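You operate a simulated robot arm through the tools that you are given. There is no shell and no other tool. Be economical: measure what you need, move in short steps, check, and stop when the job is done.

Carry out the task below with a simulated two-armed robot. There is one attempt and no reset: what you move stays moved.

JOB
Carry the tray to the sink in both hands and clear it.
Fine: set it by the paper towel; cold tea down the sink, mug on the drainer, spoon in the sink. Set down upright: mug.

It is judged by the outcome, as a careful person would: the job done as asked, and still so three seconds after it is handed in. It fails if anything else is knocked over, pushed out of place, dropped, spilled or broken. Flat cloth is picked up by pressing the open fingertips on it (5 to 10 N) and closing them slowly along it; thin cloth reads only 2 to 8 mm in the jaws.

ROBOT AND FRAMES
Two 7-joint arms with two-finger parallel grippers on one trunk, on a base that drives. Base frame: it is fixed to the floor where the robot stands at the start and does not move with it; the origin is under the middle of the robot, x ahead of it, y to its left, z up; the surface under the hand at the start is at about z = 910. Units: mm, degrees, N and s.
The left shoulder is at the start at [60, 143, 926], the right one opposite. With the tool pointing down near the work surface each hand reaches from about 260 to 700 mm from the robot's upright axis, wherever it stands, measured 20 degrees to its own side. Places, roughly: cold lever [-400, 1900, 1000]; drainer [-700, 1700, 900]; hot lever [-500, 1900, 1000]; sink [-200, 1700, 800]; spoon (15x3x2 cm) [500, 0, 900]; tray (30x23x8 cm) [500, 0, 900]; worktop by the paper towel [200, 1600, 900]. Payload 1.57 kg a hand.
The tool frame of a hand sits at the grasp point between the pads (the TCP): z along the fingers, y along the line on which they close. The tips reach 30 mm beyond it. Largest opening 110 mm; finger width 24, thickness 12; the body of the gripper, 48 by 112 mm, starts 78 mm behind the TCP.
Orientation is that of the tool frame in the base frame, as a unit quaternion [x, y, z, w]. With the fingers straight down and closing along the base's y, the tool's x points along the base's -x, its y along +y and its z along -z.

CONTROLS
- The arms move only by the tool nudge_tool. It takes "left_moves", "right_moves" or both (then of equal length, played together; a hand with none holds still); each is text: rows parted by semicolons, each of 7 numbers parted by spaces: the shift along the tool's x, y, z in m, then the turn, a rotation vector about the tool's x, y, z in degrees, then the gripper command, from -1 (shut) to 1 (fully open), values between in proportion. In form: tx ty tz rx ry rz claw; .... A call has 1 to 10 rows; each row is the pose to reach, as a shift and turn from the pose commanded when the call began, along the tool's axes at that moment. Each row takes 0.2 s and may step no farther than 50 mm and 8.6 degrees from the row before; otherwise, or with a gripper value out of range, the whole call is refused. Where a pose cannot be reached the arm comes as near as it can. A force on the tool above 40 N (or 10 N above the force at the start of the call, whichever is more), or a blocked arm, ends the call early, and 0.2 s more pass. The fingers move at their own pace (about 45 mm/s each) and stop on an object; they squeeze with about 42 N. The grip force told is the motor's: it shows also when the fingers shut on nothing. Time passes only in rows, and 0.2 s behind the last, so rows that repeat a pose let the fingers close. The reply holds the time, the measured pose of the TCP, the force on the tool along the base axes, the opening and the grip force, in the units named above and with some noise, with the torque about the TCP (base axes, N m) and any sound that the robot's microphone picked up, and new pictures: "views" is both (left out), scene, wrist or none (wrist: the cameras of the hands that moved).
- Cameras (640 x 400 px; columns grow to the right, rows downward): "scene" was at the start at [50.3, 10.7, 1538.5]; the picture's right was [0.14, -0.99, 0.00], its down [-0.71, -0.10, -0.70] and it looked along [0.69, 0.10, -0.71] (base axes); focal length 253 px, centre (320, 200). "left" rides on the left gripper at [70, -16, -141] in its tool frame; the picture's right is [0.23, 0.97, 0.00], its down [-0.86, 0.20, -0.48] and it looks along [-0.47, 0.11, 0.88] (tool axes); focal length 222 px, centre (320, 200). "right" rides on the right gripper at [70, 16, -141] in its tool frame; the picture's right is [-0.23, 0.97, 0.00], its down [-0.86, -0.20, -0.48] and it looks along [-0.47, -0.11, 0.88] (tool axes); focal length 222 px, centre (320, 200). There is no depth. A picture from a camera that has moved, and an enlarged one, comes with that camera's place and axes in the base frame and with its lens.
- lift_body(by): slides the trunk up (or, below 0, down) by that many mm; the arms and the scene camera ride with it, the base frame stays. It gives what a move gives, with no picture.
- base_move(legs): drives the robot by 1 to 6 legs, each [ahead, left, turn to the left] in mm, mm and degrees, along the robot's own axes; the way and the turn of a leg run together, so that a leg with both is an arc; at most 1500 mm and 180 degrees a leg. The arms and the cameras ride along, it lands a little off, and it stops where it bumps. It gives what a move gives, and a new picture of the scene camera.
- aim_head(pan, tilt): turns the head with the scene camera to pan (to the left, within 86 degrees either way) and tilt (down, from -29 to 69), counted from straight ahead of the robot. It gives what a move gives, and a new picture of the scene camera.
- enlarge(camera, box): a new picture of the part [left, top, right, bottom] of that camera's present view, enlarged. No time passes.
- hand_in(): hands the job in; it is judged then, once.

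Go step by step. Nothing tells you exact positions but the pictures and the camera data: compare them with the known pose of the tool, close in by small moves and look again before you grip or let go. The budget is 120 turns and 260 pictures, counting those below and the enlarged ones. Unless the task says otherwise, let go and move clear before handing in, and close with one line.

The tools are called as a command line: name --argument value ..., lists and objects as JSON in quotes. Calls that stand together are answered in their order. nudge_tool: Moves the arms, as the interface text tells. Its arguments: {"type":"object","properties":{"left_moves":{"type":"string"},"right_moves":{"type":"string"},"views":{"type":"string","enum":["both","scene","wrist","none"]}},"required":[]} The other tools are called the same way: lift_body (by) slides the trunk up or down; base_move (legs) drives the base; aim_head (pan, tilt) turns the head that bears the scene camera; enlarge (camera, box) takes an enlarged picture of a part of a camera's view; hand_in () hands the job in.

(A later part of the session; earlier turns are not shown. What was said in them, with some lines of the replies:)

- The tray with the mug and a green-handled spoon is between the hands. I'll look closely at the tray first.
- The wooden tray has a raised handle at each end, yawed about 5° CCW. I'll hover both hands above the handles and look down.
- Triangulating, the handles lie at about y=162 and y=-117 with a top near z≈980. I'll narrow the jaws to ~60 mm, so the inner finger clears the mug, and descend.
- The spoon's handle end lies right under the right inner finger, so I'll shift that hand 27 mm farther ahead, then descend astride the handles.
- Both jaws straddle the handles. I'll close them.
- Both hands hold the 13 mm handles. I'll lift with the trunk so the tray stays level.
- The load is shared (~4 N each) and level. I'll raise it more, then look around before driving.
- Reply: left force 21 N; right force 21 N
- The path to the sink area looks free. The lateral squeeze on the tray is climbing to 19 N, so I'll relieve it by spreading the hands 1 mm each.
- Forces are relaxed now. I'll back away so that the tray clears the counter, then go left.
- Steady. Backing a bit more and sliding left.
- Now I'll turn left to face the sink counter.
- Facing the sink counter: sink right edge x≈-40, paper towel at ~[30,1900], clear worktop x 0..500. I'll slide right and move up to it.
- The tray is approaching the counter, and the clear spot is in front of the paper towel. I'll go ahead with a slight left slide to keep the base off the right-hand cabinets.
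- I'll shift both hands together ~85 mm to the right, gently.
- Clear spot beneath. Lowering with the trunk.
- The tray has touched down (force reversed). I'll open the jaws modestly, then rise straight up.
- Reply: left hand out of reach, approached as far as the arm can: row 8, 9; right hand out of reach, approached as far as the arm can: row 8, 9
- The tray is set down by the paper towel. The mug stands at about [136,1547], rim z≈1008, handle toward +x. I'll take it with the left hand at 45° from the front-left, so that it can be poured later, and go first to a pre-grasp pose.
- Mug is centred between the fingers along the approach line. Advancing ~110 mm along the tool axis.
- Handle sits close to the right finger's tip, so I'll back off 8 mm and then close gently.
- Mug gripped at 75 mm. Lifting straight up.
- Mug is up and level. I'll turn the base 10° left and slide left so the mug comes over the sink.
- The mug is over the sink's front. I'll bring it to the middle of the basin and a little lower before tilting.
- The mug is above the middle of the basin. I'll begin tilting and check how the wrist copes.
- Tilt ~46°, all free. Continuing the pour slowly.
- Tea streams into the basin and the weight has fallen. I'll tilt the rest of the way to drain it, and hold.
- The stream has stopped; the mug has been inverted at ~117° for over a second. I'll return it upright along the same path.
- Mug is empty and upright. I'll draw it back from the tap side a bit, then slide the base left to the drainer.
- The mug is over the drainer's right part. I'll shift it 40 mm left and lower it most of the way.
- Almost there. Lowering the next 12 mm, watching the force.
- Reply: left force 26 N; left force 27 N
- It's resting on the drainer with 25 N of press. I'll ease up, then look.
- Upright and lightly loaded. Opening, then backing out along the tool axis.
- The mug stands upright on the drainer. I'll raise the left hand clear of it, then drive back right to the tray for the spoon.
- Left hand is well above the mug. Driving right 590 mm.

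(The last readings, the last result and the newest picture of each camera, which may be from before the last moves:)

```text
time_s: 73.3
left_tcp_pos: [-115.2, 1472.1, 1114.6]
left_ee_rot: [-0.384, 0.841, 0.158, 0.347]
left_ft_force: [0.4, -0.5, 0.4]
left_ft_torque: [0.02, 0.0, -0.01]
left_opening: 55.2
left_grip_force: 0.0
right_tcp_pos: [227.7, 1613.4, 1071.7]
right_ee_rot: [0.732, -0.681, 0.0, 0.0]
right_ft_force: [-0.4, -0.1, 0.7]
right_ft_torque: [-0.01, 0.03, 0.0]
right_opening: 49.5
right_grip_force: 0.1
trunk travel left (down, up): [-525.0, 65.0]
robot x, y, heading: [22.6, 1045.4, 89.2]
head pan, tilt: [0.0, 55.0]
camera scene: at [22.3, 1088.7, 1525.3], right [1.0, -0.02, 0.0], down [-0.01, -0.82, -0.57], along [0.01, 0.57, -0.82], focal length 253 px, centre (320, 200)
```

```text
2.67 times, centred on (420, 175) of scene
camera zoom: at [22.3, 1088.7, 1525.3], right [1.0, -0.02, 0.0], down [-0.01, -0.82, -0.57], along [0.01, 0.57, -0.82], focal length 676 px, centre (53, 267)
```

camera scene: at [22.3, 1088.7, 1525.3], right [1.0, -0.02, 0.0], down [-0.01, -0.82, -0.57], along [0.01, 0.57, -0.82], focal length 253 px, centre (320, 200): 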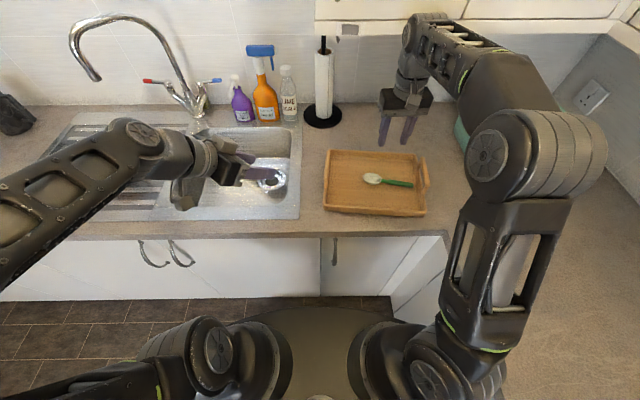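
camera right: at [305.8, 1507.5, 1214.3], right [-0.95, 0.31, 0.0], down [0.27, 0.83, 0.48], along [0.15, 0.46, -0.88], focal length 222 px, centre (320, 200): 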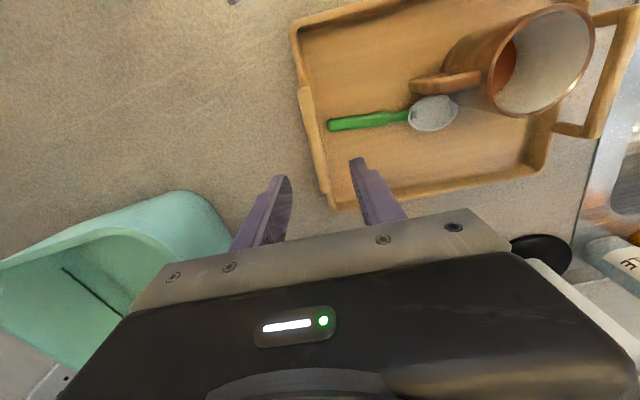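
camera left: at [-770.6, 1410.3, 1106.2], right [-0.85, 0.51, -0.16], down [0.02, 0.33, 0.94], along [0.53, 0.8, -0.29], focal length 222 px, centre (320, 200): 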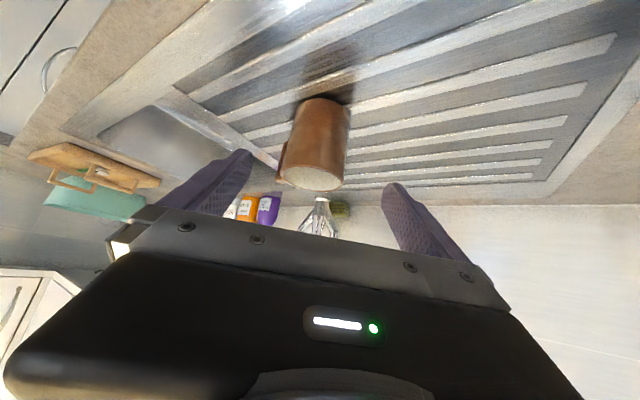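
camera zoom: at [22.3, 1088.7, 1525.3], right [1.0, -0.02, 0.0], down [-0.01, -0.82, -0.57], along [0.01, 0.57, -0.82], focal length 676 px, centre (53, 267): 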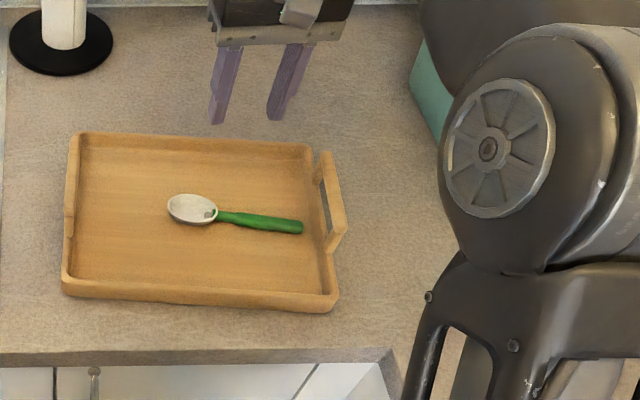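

The spoon handle's middle is near [250,1563], lying about −11° from x. I'll bring the right hand above it, rolled so the jaws close across the handle.

nudge_tool --right_moves "0.006 -0.002 0 0 0 -8.2 -0.1; 0.012 -0.004 0 0 0 -16.5 -0.1; 0.018 -0.006 0 0 0 -24.8 -0.1; 0.024 -0.008 0 0 0 -33 -0.1; 0.03 -0.01 0 0 0 -41.3 -0.1; 0.036 -0.012 0 0 0 -49.6 -0.1; 0.042 -0.014 0 0 0 -57.9 -0.1; 0.047 -0.015 0 0 0 -66.2 -0.1; 0.05 -0.016 0 0 0 -74.4 -0.1; 0.05 -0.016 0 0 0 -74.4 -0.1" --views "both"

enlarge --camera "scene" --box '[300, 100, 540, 250]'

```text
time_s: 75.5
left_tcp_pos: [-115.6, 1471.5, 1115.9]
left_ee_rot: [-0.384, 0.84, 0.159, 0.347]
left_ft_force: [0.2, -0.1, 0.0]
left_ft_torque: [0.01, 0.01, 0.01]
left_opening: 55.0
left_grip_force: 0.0
right_tcp_pos: [246.3, 1564.6, 1073.3]
right_ee_rot: [0.995, -0.099, -0.001, -0.001]
right_ft_force: [-0.8, -0.2, 0.1]
right_ft_torque: [0.0, -0.02, -0.02]
right_opening: 49.5
right_grip_force: 0.0
trunk travel left (down, up): [-525.0, 65.0]
robot x, y, heading: [20.3, 1047.7, 88.8]
head pan, tilt: [0.0, 55.0]
camera scene: at [21.5, 1088.7, 1525.3], right [1.0, -0.01, 0.0], down [-0.01, -0.82, -0.57], along [0.01, 0.57, -0.82], focal length 253 px, centre (320, 200)
camera right: at [310.4, 1532.4, 1214.0], right [-0.41, -0.91, 0.0], down [-0.8, 0.36, 0.48], along [-0.44, 0.2, -0.88], focal length 222 px, centre (320, 200)
```

scene: 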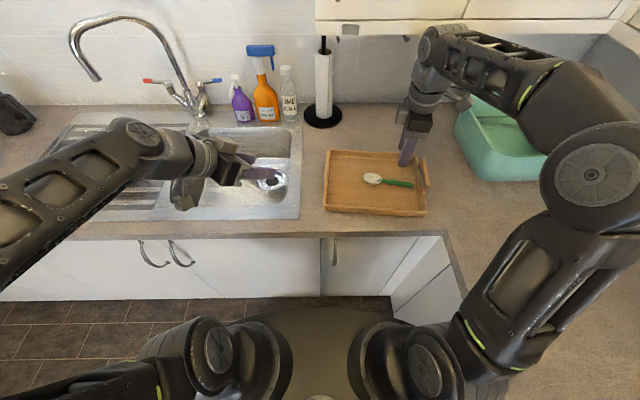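
right: 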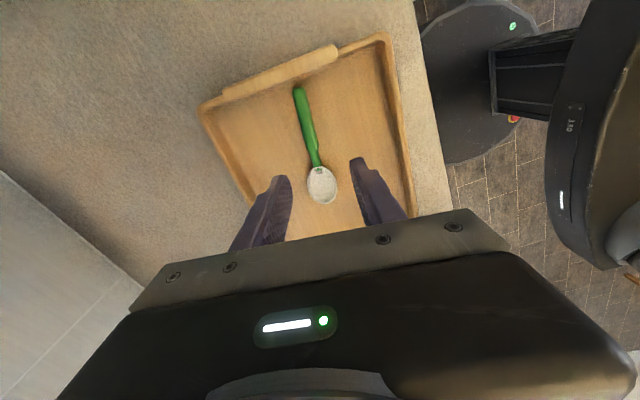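

```text
2.67 times, centred on (420, 175) of scene
camera zoom: at [21.5, 1088.7, 1525.3], right [1.0, -0.01, 0.0], down [-0.01, -0.82, -0.57], along [0.01, 0.57, -0.82], focal length 676 px, centre (53, 267)
```

zoom: 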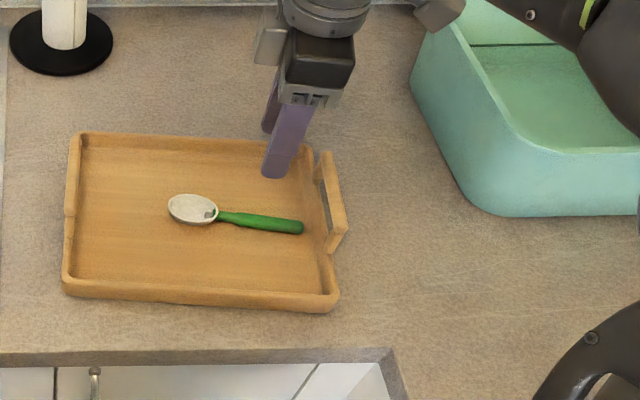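

Both views agree within 10 mm. Descending to just above the tray floor.

nudge_tool --right_moves "0 -0.004 0.03 0 0 0 -0.1; 0 -0.004 0.06 0 0 0 -0.1; 0 -0.004 0.085 0 0 0 -0.1; 0 -0.004 0.1 0 0 0 -0.1; 0 -0.004 0.11 0 0 0 -0.1; 0 -0.004 0.11 0 0 0 -0.1" --views "both"

enlarge --camera "scene" --box '[300, 100, 540, 250]'

```text
time_s: 76.9
left_tcp_pos: [-116.8, 1471.5, 1115.3]
left_ee_rot: [-0.384, 0.841, 0.158, 0.347]
left_ft_force: [0.5, 0.6, 0.1]
left_ft_torque: [0.02, 0.0, 0.0]
left_opening: 54.8
left_grip_force: 0.1
right_tcp_pos: [246.6, 1569.0, 961.2]
right_ee_rot: [0.995, -0.1, -0.001, -0.001]
right_ft_force: [0.2, -0.2, 0.1]
right_ft_torque: [-0.03, 0.0, 0.01]
right_opening: 49.3
right_grip_force: 0.1
trunk travel left (down, up): [-525.0, 65.0]
robot x, y, heading: [22.3, 1045.7, 89.2]
head pan, tilt: [0.0, 55.0]
camera scene: at [21.5, 1088.6, 1525.3], right [1.0, -0.01, 0.0], down [-0.01, -0.82, -0.57], along [0.01, 0.57, -0.82], focal length 253 px, centre (320, 200)
camera right: at [311.9, 1536.3, 1103.5], right [-0.42, -0.91, 0.0], down [-0.8, 0.36, 0.48], along [-0.44, 0.2, -0.88], focal length 222 px, centre (320, 200)
```

scene: 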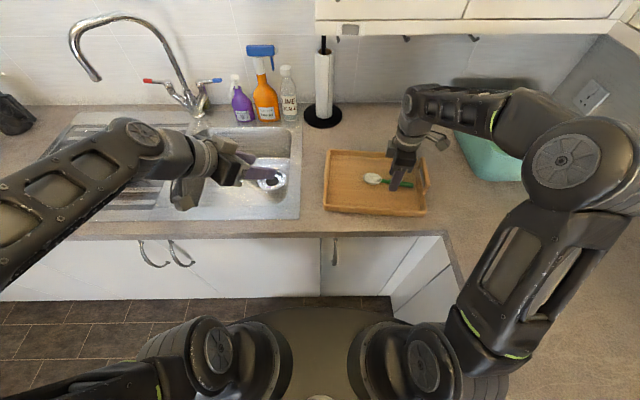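
right: 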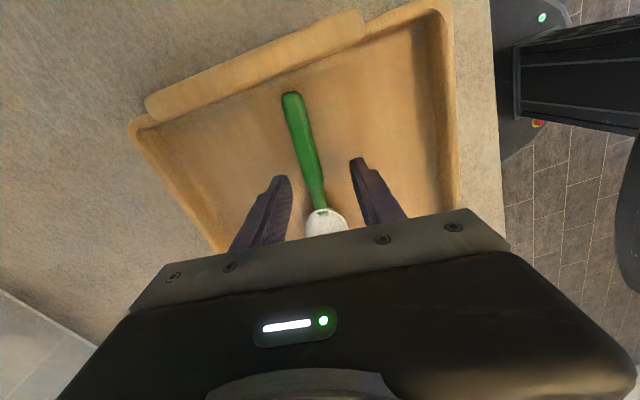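

```text
2.67 times, centred on (420, 175) of scene
camera zoom: at [21.5, 1088.6, 1525.3], right [1.0, -0.01, 0.0], down [-0.01, -0.82, -0.57], along [0.01, 0.57, -0.82], focal length 676 px, centre (53, 267)
```

zoom: 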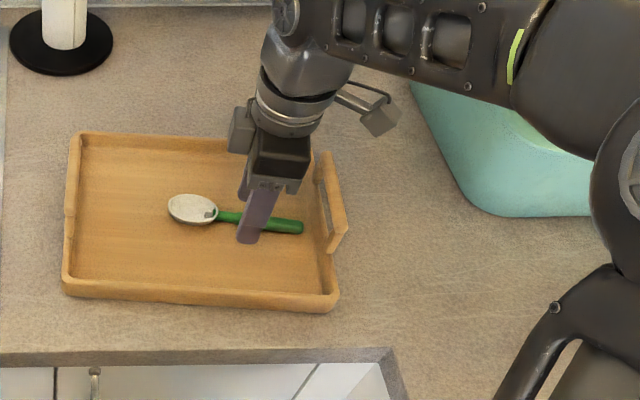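

Jaws straddle the green handle. Going 5 mm lower and closing.

nudge_tool --right_moves "0 0 0.003 0 0 0 -0.1; 0 0 0.005 0 0 0 -0.1; 0 0 0.005 0 0 0 -0.4; 0 0 0.005 0 0 0 -0.7; 0 0 0.005 0 0 0 -1; 0 0 0.005 0 0 0 -1; 0 0 0.005 0 0 0 -1" --views "wrist"

enlarge --camera "scene" --box '[300, 100, 540, 250]'

```text
time_s: 78.5
left_tcp_pos: [-115.2, 1471.4, 1115.5]
left_ee_rot: [-0.384, 0.841, 0.158, 0.347]
left_ft_force: [-0.2, 0.6, -0.2]
left_ft_torque: [0.01, 0.03, 0.0]
left_opening: 54.8
left_grip_force: 0.0
right_tcp_pos: [246.9, 1567.8, 956.7]
right_ee_rot: [0.995, -0.1, -0.001, 0.0]
right_ft_force: [-0.2, 0.3, -0.5]
right_ft_torque: [-0.02, -0.02, 0.04]
right_opening: 15.7
right_grip_force: 31.7
trunk travel left (down, up): [-525.0, 65.0]
robot x, y, heading: [23.2, 1047.4, 89.1]
head pan, tilt: [0.0, 55.0]
camera right: at [311.9, 1536.5, 1098.9], right [-0.42, -0.91, 0.0], down [-0.8, 0.36, 0.48], along [-0.44, 0.2, -0.88], focal length 222 px, centre (320, 200)
```

right: 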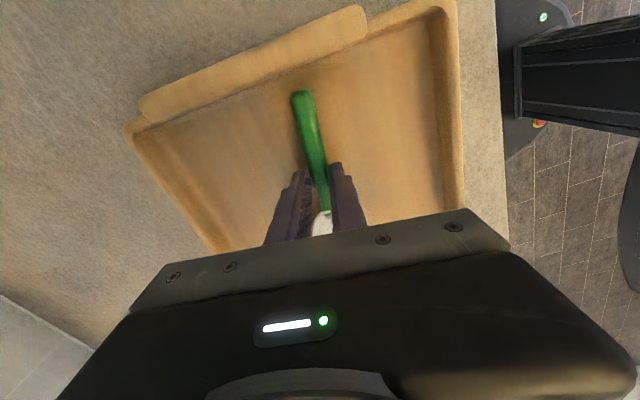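

```text
2.67 times, centred on (420, 175) of scene
camera zoom: at [21.6, 1088.7, 1525.3], right [1.0, -0.01, 0.0], down [-0.01, -0.82, -0.57], along [0.01, 0.57, -0.82], focal length 676 px, centre (53, 267)
```

zoom: 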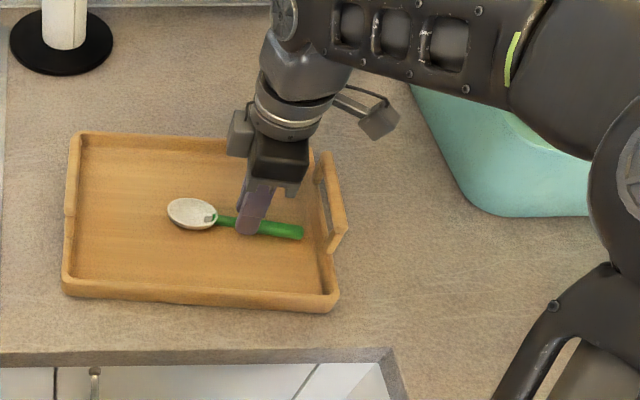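

Gripped at ~16 mm. Lifting the spoon straight up.

nudge_tool --right_moves "0 0 -0.01 0 0 0 -1; 0 0 -0.03 0 0 0 -1; 0 0 -0.06 0 0 0 -1; 0 0 -0.09 0 0 0 -1; 0 0 -0.11 0 0 0 -1; 0 0 -0.11 0 0 0 -1" --views "both"

```text
time_s: 79.9
left_tcp_pos: [-116.7, 1472.6, 1115.9]
left_ee_rot: [-0.385, 0.84, 0.159, 0.348]
left_ft_force: [-0.4, -0.3, -1.3]
left_ft_torque: [-0.02, -0.03, 0.01]
left_opening: 55.0
left_grip_force: 0.0
right_tcp_pos: [246.7, 1568.1, 1066.0]
right_ee_rot: [0.995, -0.1, -0.001, -0.001]
right_ft_force: [0.5, 1.1, -0.2]
right_ft_torque: [-0.04, 0.0, 0.04]
right_opening: 15.7
right_grip_force: 31.3
trunk travel left (down, up): [-525.0, 65.0]
robot x, y, heading: [21.6, 1050.8, 89.1]
head pan, tilt: [0.0, 55.0]
camera scene: at [21.6, 1088.8, 1525.3], right [1.0, -0.01, 0.0], down [-0.01, -0.82, -0.57], along [0.01, 0.57, -0.82], focal length 253 px, centre (320, 200)
camera right: at [311.4, 1536.6, 1208.6], right [-0.42, -0.91, 0.0], down [-0.8, 0.36, 0.48], along [-0.44, 0.2, -0.88], focal length 222 px, centre (320, 200)
```

scene: 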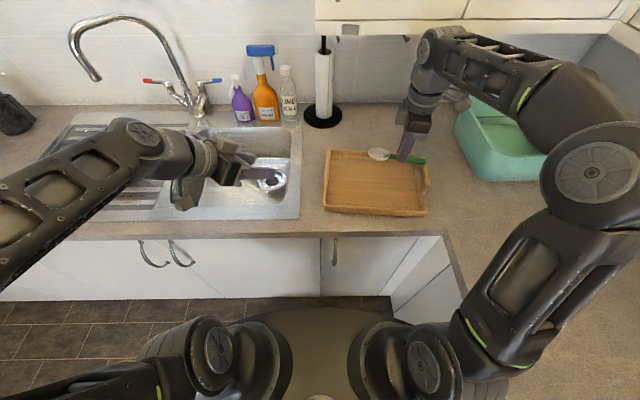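
right: 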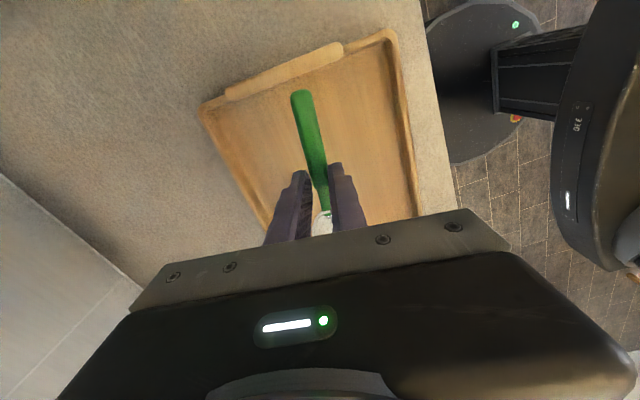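

Spoon is held. Driving left to bring it over the basin.

base_move --legs '[[0, 460, 1]]'

enlarge --camera "scene" --box '[300, 90, 540, 240]'

```text
time_s: 82.7
left_tcp_pos: [-590.4, 1468.6, 1116.3]
left_ee_rot: [-0.395, 0.836, 0.163, 0.345]
left_ft_force: [-0.1, 0.2, 0.2]
left_ft_torque: [0.0, -0.01, 0.0]
left_opening: 55.0
left_grip_force: 0.1
right_tcp_pos: [-229.7, 1575.1, 1067.0]
right_ee_rot: [0.996, -0.088, 0.0, -0.001]
right_ft_force: [0.2, 0.2, -0.6]
right_ft_torque: [-0.03, -0.02, 0.01]
right_opening: 15.8
right_grip_force: 31.0
trunk travel left (down, up): [-525.0, 65.0]
robot x, y, heading: [-440.2, 1049.1, 90.8]
head pan, tilt: [0.0, 55.0]
camera scene: at [-442.0, 1089.7, 1525.3], right [1.0, 0.01, 0.0], down [0.01, -0.82, -0.57], along [-0.01, 0.57, -0.82], focal length 253 px, centre (320, 200)
```

scene: 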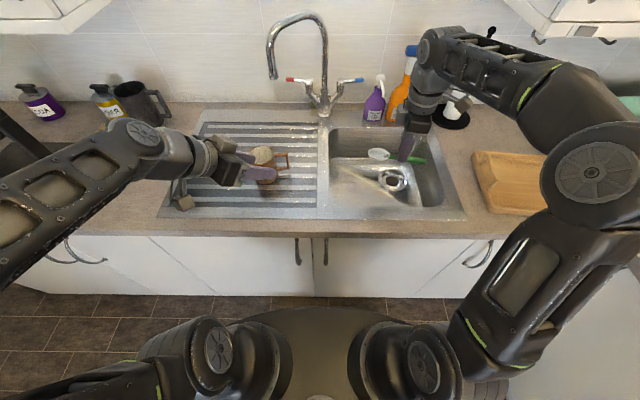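

```text
2.67 times, centred on (420, 165) of scene
camera zoom: at [-442.0, 1089.7, 1525.3], right [1.0, 0.01, 0.0], down [0.01, -0.82, -0.57], along [-0.01, 0.57, -0.82], focal length 676 px, centre (53, 293)
```

zoom: 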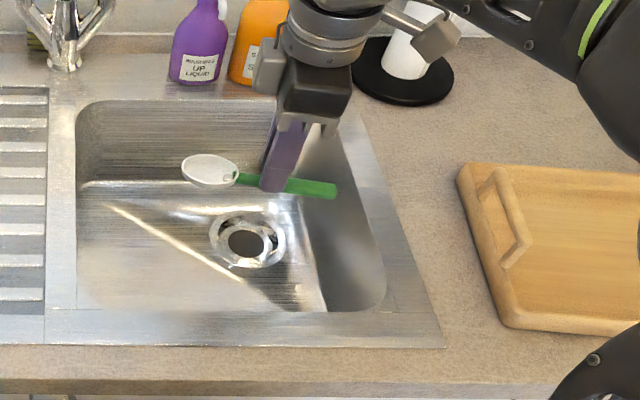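

Spoon is over the basin. I'll move it toward the basin's middle and lower it in.

nudge_tool --right_moves "-0.014 -0.033 0 0 0 0 -1; -0.027 -0.066 0 0 0 0 -1; -0.027 -0.066 0.035 0 0 0 -1; -0.027 -0.066 0.07 0 0 0 -1; -0.027 -0.066 0.105 0 0 0 -1; -0.027 -0.066 0.14 0 0 0 -1; -0.027 -0.066 0.16 0 0 0 -1; -0.027 -0.066 0.16 0 0 0 -1" --views "both"

enlarge --camera "scene" --box '[300, 90, 540, 240]'

```text
time_s: 84.5
left_tcp_pos: [-589.7, 1468.1, 1115.4]
left_ee_rot: [-0.395, 0.835, 0.163, 0.346]
left_ft_force: [-0.7, 0.5, -1.4]
left_ft_torque: [0.0, -0.02, 0.05]
left_opening: 55.3
left_grip_force: 0.0
right_tcp_pos: [-244.4, 1644.8, 907.9]
right_ee_rot: [0.996, -0.087, -0.001, -0.001]
right_ft_force: [0.2, 0.1, -0.2]
right_ft_torque: [0.02, 0.0, 0.01]
right_opening: 15.7
right_grip_force: 31.6
right hand out of reach, approached as far as the arm can: row 2
trunk travel left (down, up): [-525.0, 65.0]
robot x, y, heading: [-441.7, 1048.7, 90.7]
head pan, tilt: [0.0, 55.0]
camera scene: at [-441.2, 1089.5, 1525.3], right [1.0, 0.01, 0.0], down [0.01, -0.82, -0.57], along [-0.01, 0.57, -0.82], focal length 253 px, centre (320, 200)
camera right: at [-178.0, 1614.8, 1049.1], right [-0.39, -0.92, 0.0], down [-0.81, 0.34, 0.48], along [-0.44, 0.19, -0.88], focal length 222 px, centre (320, 200)
```

scene: 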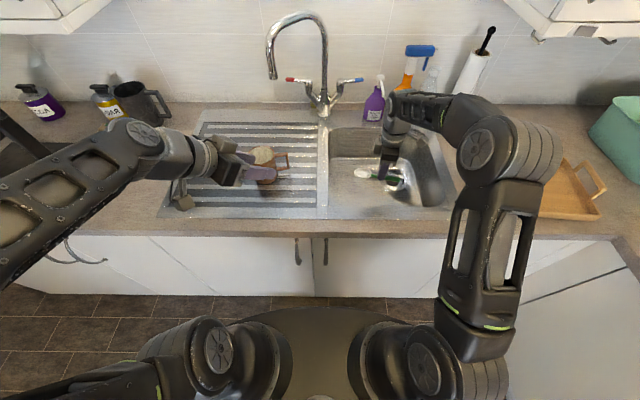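
right: 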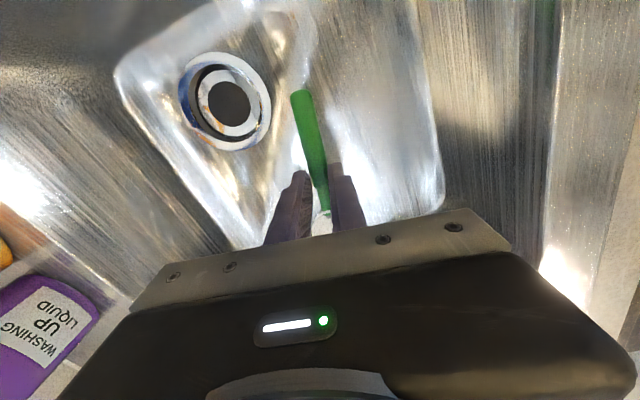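

```text
2.67 times, centred on (420, 165) of scene
camera zoom: at [-441.2, 1089.5, 1525.3], right [1.0, 0.01, 0.0], down [0.01, -0.82, -0.57], along [-0.01, 0.57, -0.82], focal length 676 px, centre (53, 293)
```

zoom: 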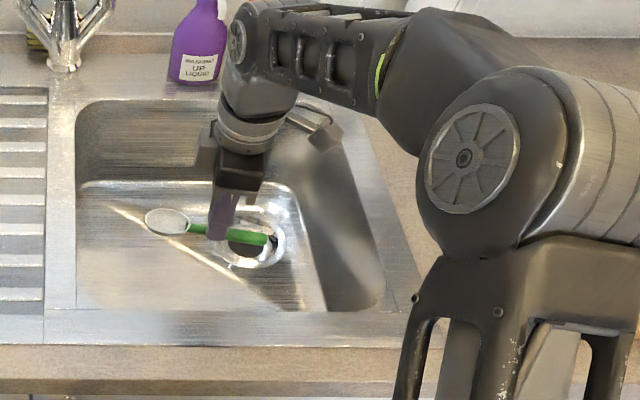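

Clear so far. Lowering 50 mm more, then in small steps.

nudge_tool --right_moves "0 0 0.015 0 0 0 -1; 0 0 0.03 0 0 0 -1; 0 0 0.045 0 0 0 -1; 0 0 0.055 0 0 0 -1; 0 0 0.055 0 0 0 -1" --views "scene"

enlarge --camera "scene" --box '[320, 90, 480, 190]'

```text
time_s: 85.7
left_tcp_pos: [-588.6, 1469.3, 1115.9]
left_ee_rot: [-0.395, 0.835, 0.164, 0.345]
left_ft_force: [-0.4, 0.3, -1.1]
left_ft_torque: [0.0, -0.02, -0.01]
left_opening: 54.9
left_grip_force: 0.0
right_tcp_pos: [-245.5, 1645.7, 851.8]
right_ee_rot: [0.996, -0.087, -0.001, 0.001]
right_ft_force: [0.2, 0.0, -0.9]
right_ft_torque: [0.03, 0.01, -0.05]
right_opening: 15.4
right_grip_force: 31.6
trunk travel left (down, up): [-525.0, 65.0]
robot x, y, heading: [-437.1, 1046.7, 90.5]
head pan, tilt: [0.0, 55.0]
camera scene: at [-441.2, 1089.7, 1525.3], right [1.0, 0.01, 0.0], down [0.01, -0.82, -0.57], along [-0.01, 0.57, -0.82], focal length 253 px, centre (320, 200)
```

scene: 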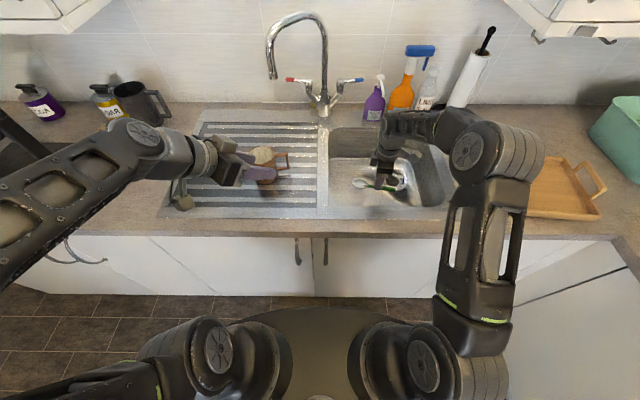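

```text
4.00 times, centred on (400, 140) of scene
camera zoom: at [-441.2, 1089.7, 1525.3], right [1.0, 0.01, 0.0], down [0.01, -0.82, -0.57], along [-0.01, 0.57, -0.82], focal length 1013 px, centre (0, 440)
```

zoom: 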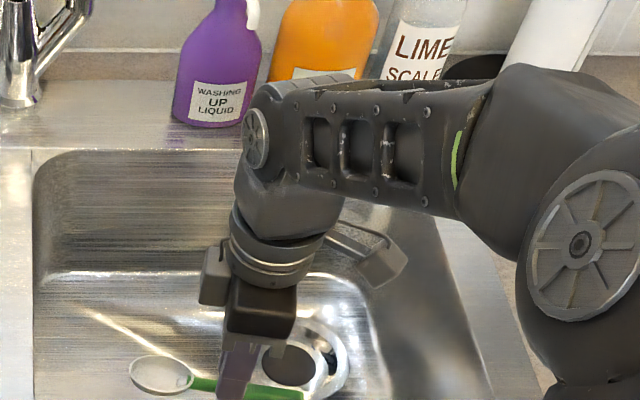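

Continuing down slowly until contact.

nudge_tool --right_moves "0 0 0.005 0 0 0 -1; 0 0 0.01 0 0 0 -1; 0 0 0.015 0 0 0 -1; 0 0 0.02 0 0 0 -1" --views "none"

nudge_tool --right_moves "0 0 0.004 0 0 0 -1; 0 0 0.008 0 0 0 -1; 0 0 0.012 0 0 0 -1" --views "wrist"

```text
time_s: 86.7
left_tcp_pos: [-588.8, 1468.4, 1114.9]
left_ee_rot: [-0.395, 0.835, 0.163, 0.346]
left_ft_force: [-0.4, -0.4, -0.1]
left_ft_torque: [0.01, -0.03, -0.04]
left_opening: 55.1
left_grip_force: 0.0
right_tcp_pos: [-244.6, 1644.6, 832.4]
right_ee_rot: [0.996, -0.087, 0.0, -0.001]
right_ft_force: [-0.2, 0.4, 0.2]
right_ft_torque: [-0.02, 0.0, 0.01]
right_opening: 15.7
right_grip_force: 31.1
trunk travel left (down, up): [-525.0, 65.0]
robot x, y, heading: [-438.9, 1051.1, 90.6]
head pan, tilt: [0.0, 55.0]
```

```text
time_s: 87.5
left_tcp_pos: [-588.9, 1468.1, 1115.9]
left_ee_rot: [-0.395, 0.835, 0.163, 0.346]
left_ft_force: [-0.2, 0.0, -0.8]
left_ft_torque: [0.01, 0.0, 0.02]
left_opening: 54.8
left_grip_force: 0.0
right_tcp_pos: [-242.2, 1645.3, 820.0]
right_ee_rot: [0.996, -0.087, 0.0, 0.0]
right_ft_force: [0.5, 0.0, -0.5]
right_ft_torque: [0.01, 0.01, -0.02]
right_opening: 15.8
right_grip_force: 31.5
trunk travel left (down, up): [-525.0, 65.0]
robot x, y, heading: [-440.7, 1047.4, 90.7]
head pan, tilt: [0.0, 55.0]
camera right: at [-177.7, 1614.9, 961.4], right [-0.39, -0.92, 0.0], down [-0.81, 0.34, 0.48], along [-0.44, 0.19, -0.88], focal length 222 px, centre (320, 200)
```

right: 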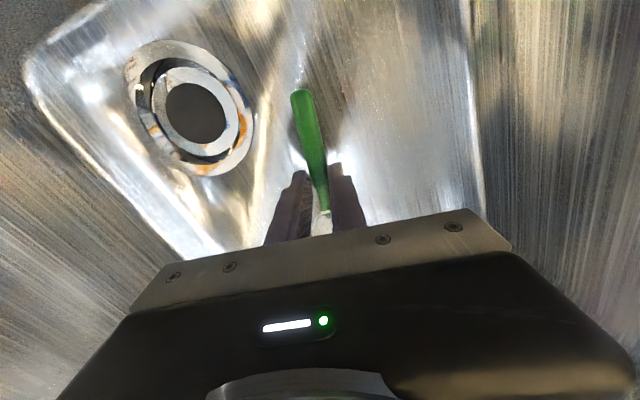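

nudge_tool --right_moves "0 0 0.003 0 0 0 -1; 0 0 0.006 0 0 0 -1; 0 0 0.009 0 0 0 -1" --views "none"

nudge_tool --right_moves "0 0 0.003 0 0 0 -1; 0 0 0.006 0 0 0 -1; 0 0 0.009 0 0 0 -1" --views "wrist"

```text
time_s: 88.3
left_tcp_pos: [-587.2, 1468.4, 1115.4]
left_ee_rot: [-0.395, 0.835, 0.163, 0.346]
left_ft_force: [-0.2, 1.0, -0.6]
left_ft_torque: [0.0, 0.0, 0.03]
left_opening: 55.0
left_grip_force: 0.1
right_tcp_pos: [-243.5, 1644.5, 811.2]
right_ee_rot: [0.996, -0.087, 0.0, 0.001]
right_ft_force: [-0.8, 0.8, -0.5]
right_ft_torque: [0.0, 0.04, -0.04]
right_opening: 16.0
right_grip_force: 31.4
trunk travel left (down, up): [-525.0, 65.0]
robot x, y, heading: [-441.4, 1048.2, 90.4]
head pan, tilt: [0.0, 55.0]
```

```text
time_s: 89.1
left_tcp_pos: [-589.1, 1469.1, 1114.9]
left_ee_rot: [-0.395, 0.836, 0.162, 0.346]
left_ft_force: [0.0, -0.1, 0.0]
left_ft_torque: [-0.03, 0.01, -0.02]
left_opening: 54.9
left_grip_force: 0.0
right_tcp_pos: [-244.0, 1645.3, 802.0]
right_ee_rot: [0.996, -0.087, 0.0, 0.0]
right_ft_force: [-0.4, 0.5, -0.6]
right_ft_torque: [-0.01, -0.01, 0.02]
right_opening: 15.5
right_grip_force: 31.5
trunk travel left (down, up): [-525.0, 65.0]
robot x, y, heading: [-442.8, 1046.8, 90.7]
head pan, tilt: [0.0, 55.0]
camera right: at [-178.4, 1615.4, 943.3], right [-0.39, -0.92, 0.0], down [-0.81, 0.34, 0.48], along [-0.44, 0.19, -0.88], focal length 222 px, centre (320, 200)
```

right: 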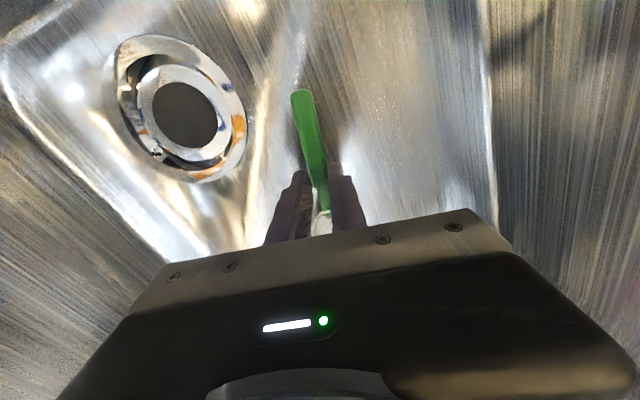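

nudge_tool --right_moves "0 0 0.003 0 0 0 -1; 0 0 0.006 0 0 0 -1; 0 0 0.009 0 0 0 -1" --views "none"

nudge_tool --right_moves "0 0 0.003 0 0 0 -1; 0 0 0.006 0 0 0 -1; 0 0 0.009 0 0 0 -1" --views "wrist"

enlarge --camera "scene" --box '[320, 110, 480, 210]'

```text
time_s: 89.9
left_tcp_pos: [-588.4, 1469.3, 1115.7]
left_ee_rot: [-0.395, 0.836, 0.163, 0.345]
left_ft_force: [0.0, 0.2, 0.7]
left_ft_torque: [0.03, 0.01, 0.01]
left_opening: 54.9
left_grip_force: 0.0
right_tcp_pos: [-243.7, 1643.7, 794.5]
right_ee_rot: [0.996, -0.087, -0.002, 0.0]
right_ft_force: [0.3, -0.2, 3.9]
right_ft_torque: [-0.05, -0.05, 0.01]
right_opening: 15.7
right_grip_force: 31.2
trunk travel left (down, up): [-525.0, 65.0]
robot x, y, heading: [-440.0, 1050.1, 90.5]
head pan, tilt: [0.0, 55.0]
```

```text
time_s: 90.7
left_tcp_pos: [-588.8, 1468.4, 1115.9]
left_ee_rot: [-0.396, 0.835, 0.164, 0.346]
left_ft_force: [-0.2, -0.7, -0.1]
left_ft_torque: [-0.01, 0.01, -0.03]
left_opening: 55.0
left_grip_force: 0.1
right_tcp_pos: [-242.8, 1644.7, 786.7]
right_ee_rot: [0.996, -0.087, 0.0, -0.002]
right_ft_force: [-1.4, 1.7, 21.8]
right_ft_torque: [0.08, -0.01, -0.02]
right_opening: 15.8
right_grip_force: 31.2
trunk travel left (down, up): [-525.0, 65.0]
robot x, y, heading: [-439.2, 1050.8, 90.5]
head pan, tilt: [0.0, 55.0]
camera right: at [-178.3, 1614.0, 928.1], right [-0.39, -0.92, 0.0], down [-0.81, 0.34, 0.48], along [-0.44, 0.19, -0.88], focal length 222 px, centre (320, 200)
```

right: 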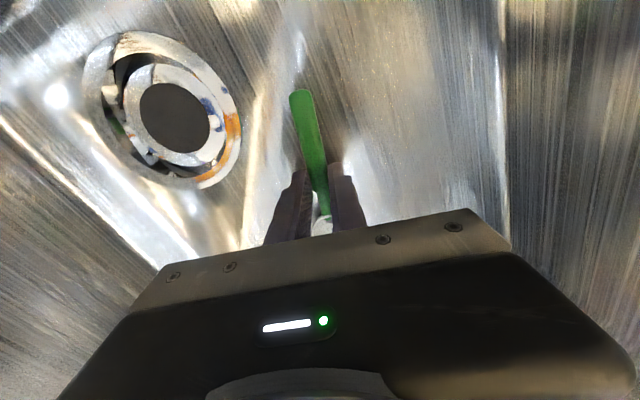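

```text
4.00 times, centred on (400, 160) of scene
camera zoom: at [-441.9, 1087.6, 1525.5], right [1.0, 0.01, 0.0], down [0.01, -0.82, -0.57], along [-0.01, 0.57, -0.82], focal length 1013 px, centre (0, 360)
```

zoom: 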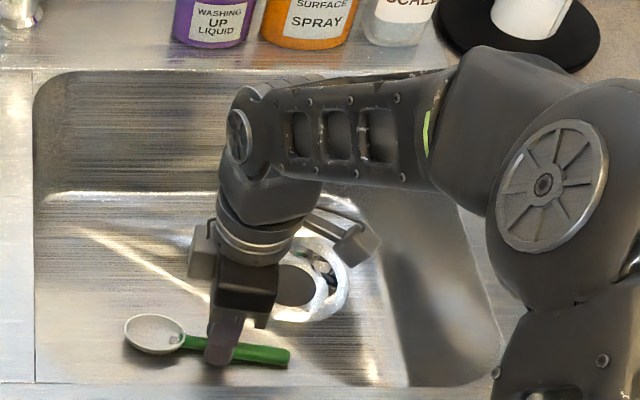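

Contact with the sink floor. Easing up a few mm, releasing and rising straight out.

nudge_tool --right_moves "0 0 -0.003 0 0 0 -1; 0 0 -0.005 0 0 0 -0.7; 0 0 -0.005 0 0 0 -0.4; 0 0 -0.005 0 0 0 -0.2; 0 0 -0.005 0 0 0 -0.2; 0 0 -0.03 0 0 0 -0.2; 0 0 -0.07 0 0 0 -0.2; 0 0 -0.11 0 0 0 -0.2; 0 0 -0.15 0 0 0 -0.2; 0 0 -0.19 0 0 0 -0.2" --views "both"

enlarge --camera "scene" --box '[320, 90, 480, 190]'

```text
time_s: 92.9
left_tcp_pos: [-587.2, 1468.2, 1115.5]
left_ee_rot: [-0.394, 0.836, 0.163, 0.346]
left_ft_force: [-0.4, 0.1, -0.2]
left_ft_torque: [0.0, 0.01, -0.02]
left_opening: 54.7
left_grip_force: 0.1
right_tcp_pos: [-243.3, 1643.3, 975.2]
right_ee_rot: [0.996, -0.087, -0.001, -0.001]
right_ft_force: [0.3, 0.5, -0.5]
right_ft_torque: [-0.02, -0.02, -0.03]
right_opening: 43.9
right_grip_force: 0.0
trunk travel left (down, up): [-525.0, 65.0]
robot x, y, heading: [-442.0, 1047.9, 90.8]
head pan, tilt: [0.0, 55.0]
camera scene: at [-441.4, 1089.2, 1525.3], right [1.0, 0.01, 0.0], down [0.01, -0.82, -0.57], along [-0.01, 0.57, -0.82], focal length 253 px, centre (320, 200)
camera right: at [-177.8, 1613.4, 1115.8], right [-0.39, -0.92, 0.0], down [-0.81, 0.34, 0.48], along [-0.44, 0.19, -0.88], focal length 222 px, centre (320, 200)
```

scene: 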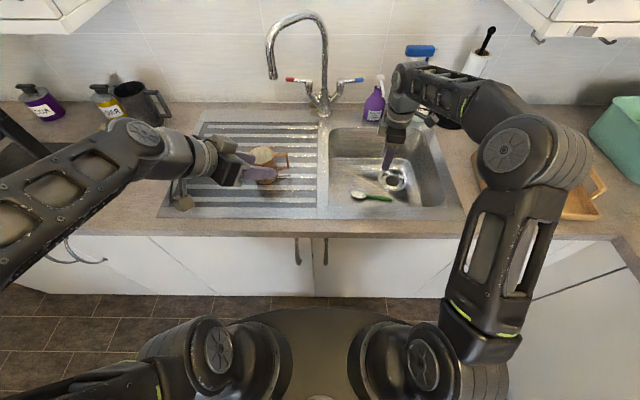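
right: 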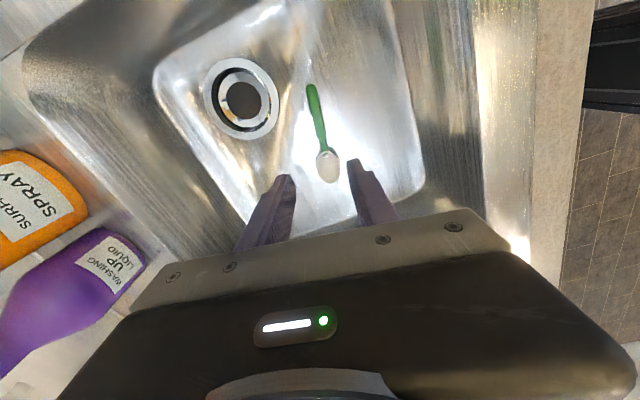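

```text
4.00 times, centred on (400, 140) of scene
camera zoom: at [-441.4, 1089.2, 1525.3], right [1.0, 0.01, 0.0], down [0.01, -0.82, -0.57], along [-0.01, 0.57, -0.82], focal length 1013 px, centre (0, 440)
```

zoom: 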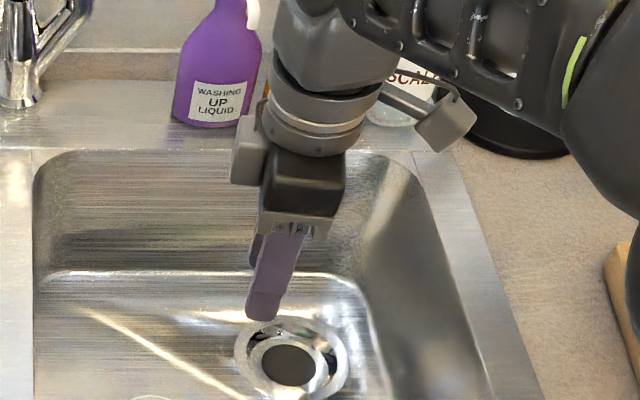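

The spoon lies in the sink. Raising and withdrawing the right hand, then backing off to check everything.

nudge_tool --right_moves "0 0 -0.04 0 0 0 -0.2; 0.002 0.01 -0.08 0 0 0 -0.2; 0.006 0.035 -0.09 0 0 0 -0.2; 0.012 0.069 -0.09 0 0 0 -0.2" --views "none"

base_move --legs '[[-350, 0, 0]]'

aim_head --pan 0 --tilt 40

enlarge --camera "scene" --box '[170, 100, 490, 300]'

```text
time_s: 93.9
left_tcp_pos: [-588.5, 1468.2, 1116.5]
left_ee_rot: [-0.395, 0.835, 0.163, 0.346]
left_ft_force: [-0.2, -0.9, 0.7]
left_ft_torque: [0.0, -0.02, -0.02]
left_opening: 55.0
left_grip_force: 0.0
right_tcp_pos: [-244.7, 1574.2, 1065.0]
right_ee_rot: [0.996, -0.086, -0.001, -0.002]
right_ft_force: [0.0, 0.0, -0.2]
right_ft_torque: [0.0, -0.04, 0.0]
right_opening: 43.6
right_grip_force: 0.1
trunk travel left (down, up): [-525.0, 65.0]
robot x, y, heading: [-440.5, 1045.9, 90.4]
head pan, tilt: [0.0, 55.0]
```

```text
time_s: 96.2
left_tcp_pos: [-584.4, 1120.9, 1115.3]
left_ee_rot: [-0.395, 0.836, 0.163, 0.345]
left_ft_force: [-0.2, 0.4, -0.4]
left_ft_torque: [0.0, -0.04, 0.01]
left_opening: 55.1
left_grip_force: 0.1
right_tcp_pos: [-240.9, 1227.1, 1064.2]
right_ee_rot: [0.996, -0.087, -0.001, -0.001]
right_ft_force: [-0.1, -0.4, -0.6]
right_ft_torque: [0.02, -0.03, 0.04]
right_opening: 44.0
right_grip_force: 0.1
trunk travel left (down, up): [-525.0, 65.0]
robot x, y, heading: [-435.0, 697.7, 90.7]
head pan, tilt: [0.0, 55.0]
camera scene: at [-437.4, 740.7, 1525.4], right [1.0, 0.01, 0.0], down [0.01, -0.82, -0.57], along [-0.01, 0.57, -0.82], focal length 253 px, centre (320, 200)
```

scene: 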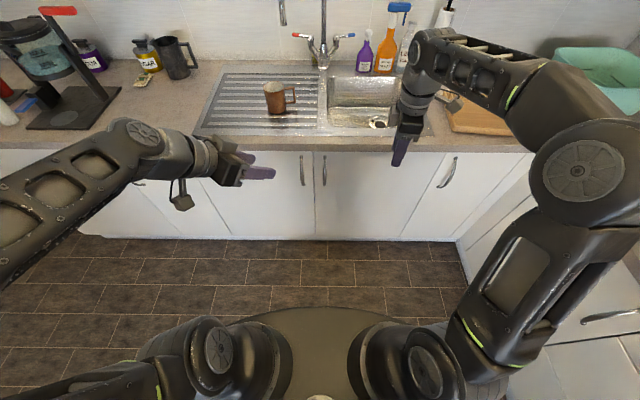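

```text
time_s: 96.9
left_tcp_pos: [-585.6, 1120.7, 1115.9]
left_ee_rot: [-0.395, 0.836, 0.162, 0.345]
left_ft_force: [0.2, -0.3, -0.3]
left_ft_torque: [0.02, -0.03, -0.01]
left_opening: 55.1
left_grip_force: 0.0
right_tcp_pos: [-240.6, 1227.8, 1064.2]
right_ee_rot: [0.996, -0.087, -0.001, 0.0]
right_ft_force: [-0.2, -0.5, -0.3]
right_ft_torque: [0.01, 0.0, -0.02]
right_opening: 44.2
right_grip_force: 0.0
trunk travel left (down, up): [-525.0, 65.0]
robot x, y, heading: [-437.8, 700.5, 90.7]
head pan, tilt: [0.0, 40.0]
camera scene: at [-437.6, 754.6, 1545.9], right [1.0, 0.01, 0.0], down [0.01, -0.64, -0.77], along [-0.01, 0.77, -0.64], focal length 253 px, centre (320, 200)
```

scene: 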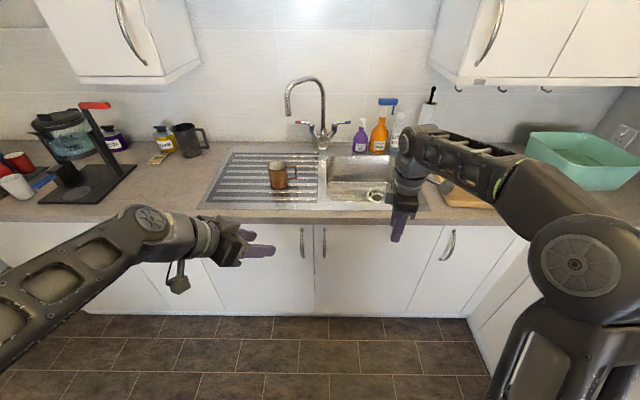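

```text
2.00 times, centred on (330, 200) of scene
camera zoom: at [-437.6, 754.6, 1545.9], right [1.0, 0.01, 0.0], down [0.01, -0.64, -0.77], along [-0.01, 0.77, -0.64], focal length 507 px, centre (300, 200)
```

zoom: 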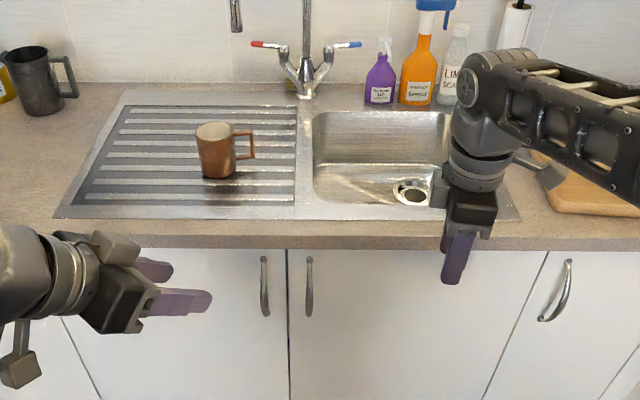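

The mug is upright on the drainer, the spoon is in the sink, and the emptied tray is by the paper towel. Nothing else looks disturbed and both hands are clear, so I'm handing in.

hand_in

```text
The job is handed in.
```

The job is done and handed in: the tray is by the paper towel, the tea went down the sink, the mug stands upright on the drainer, and the spoon is in the sink.
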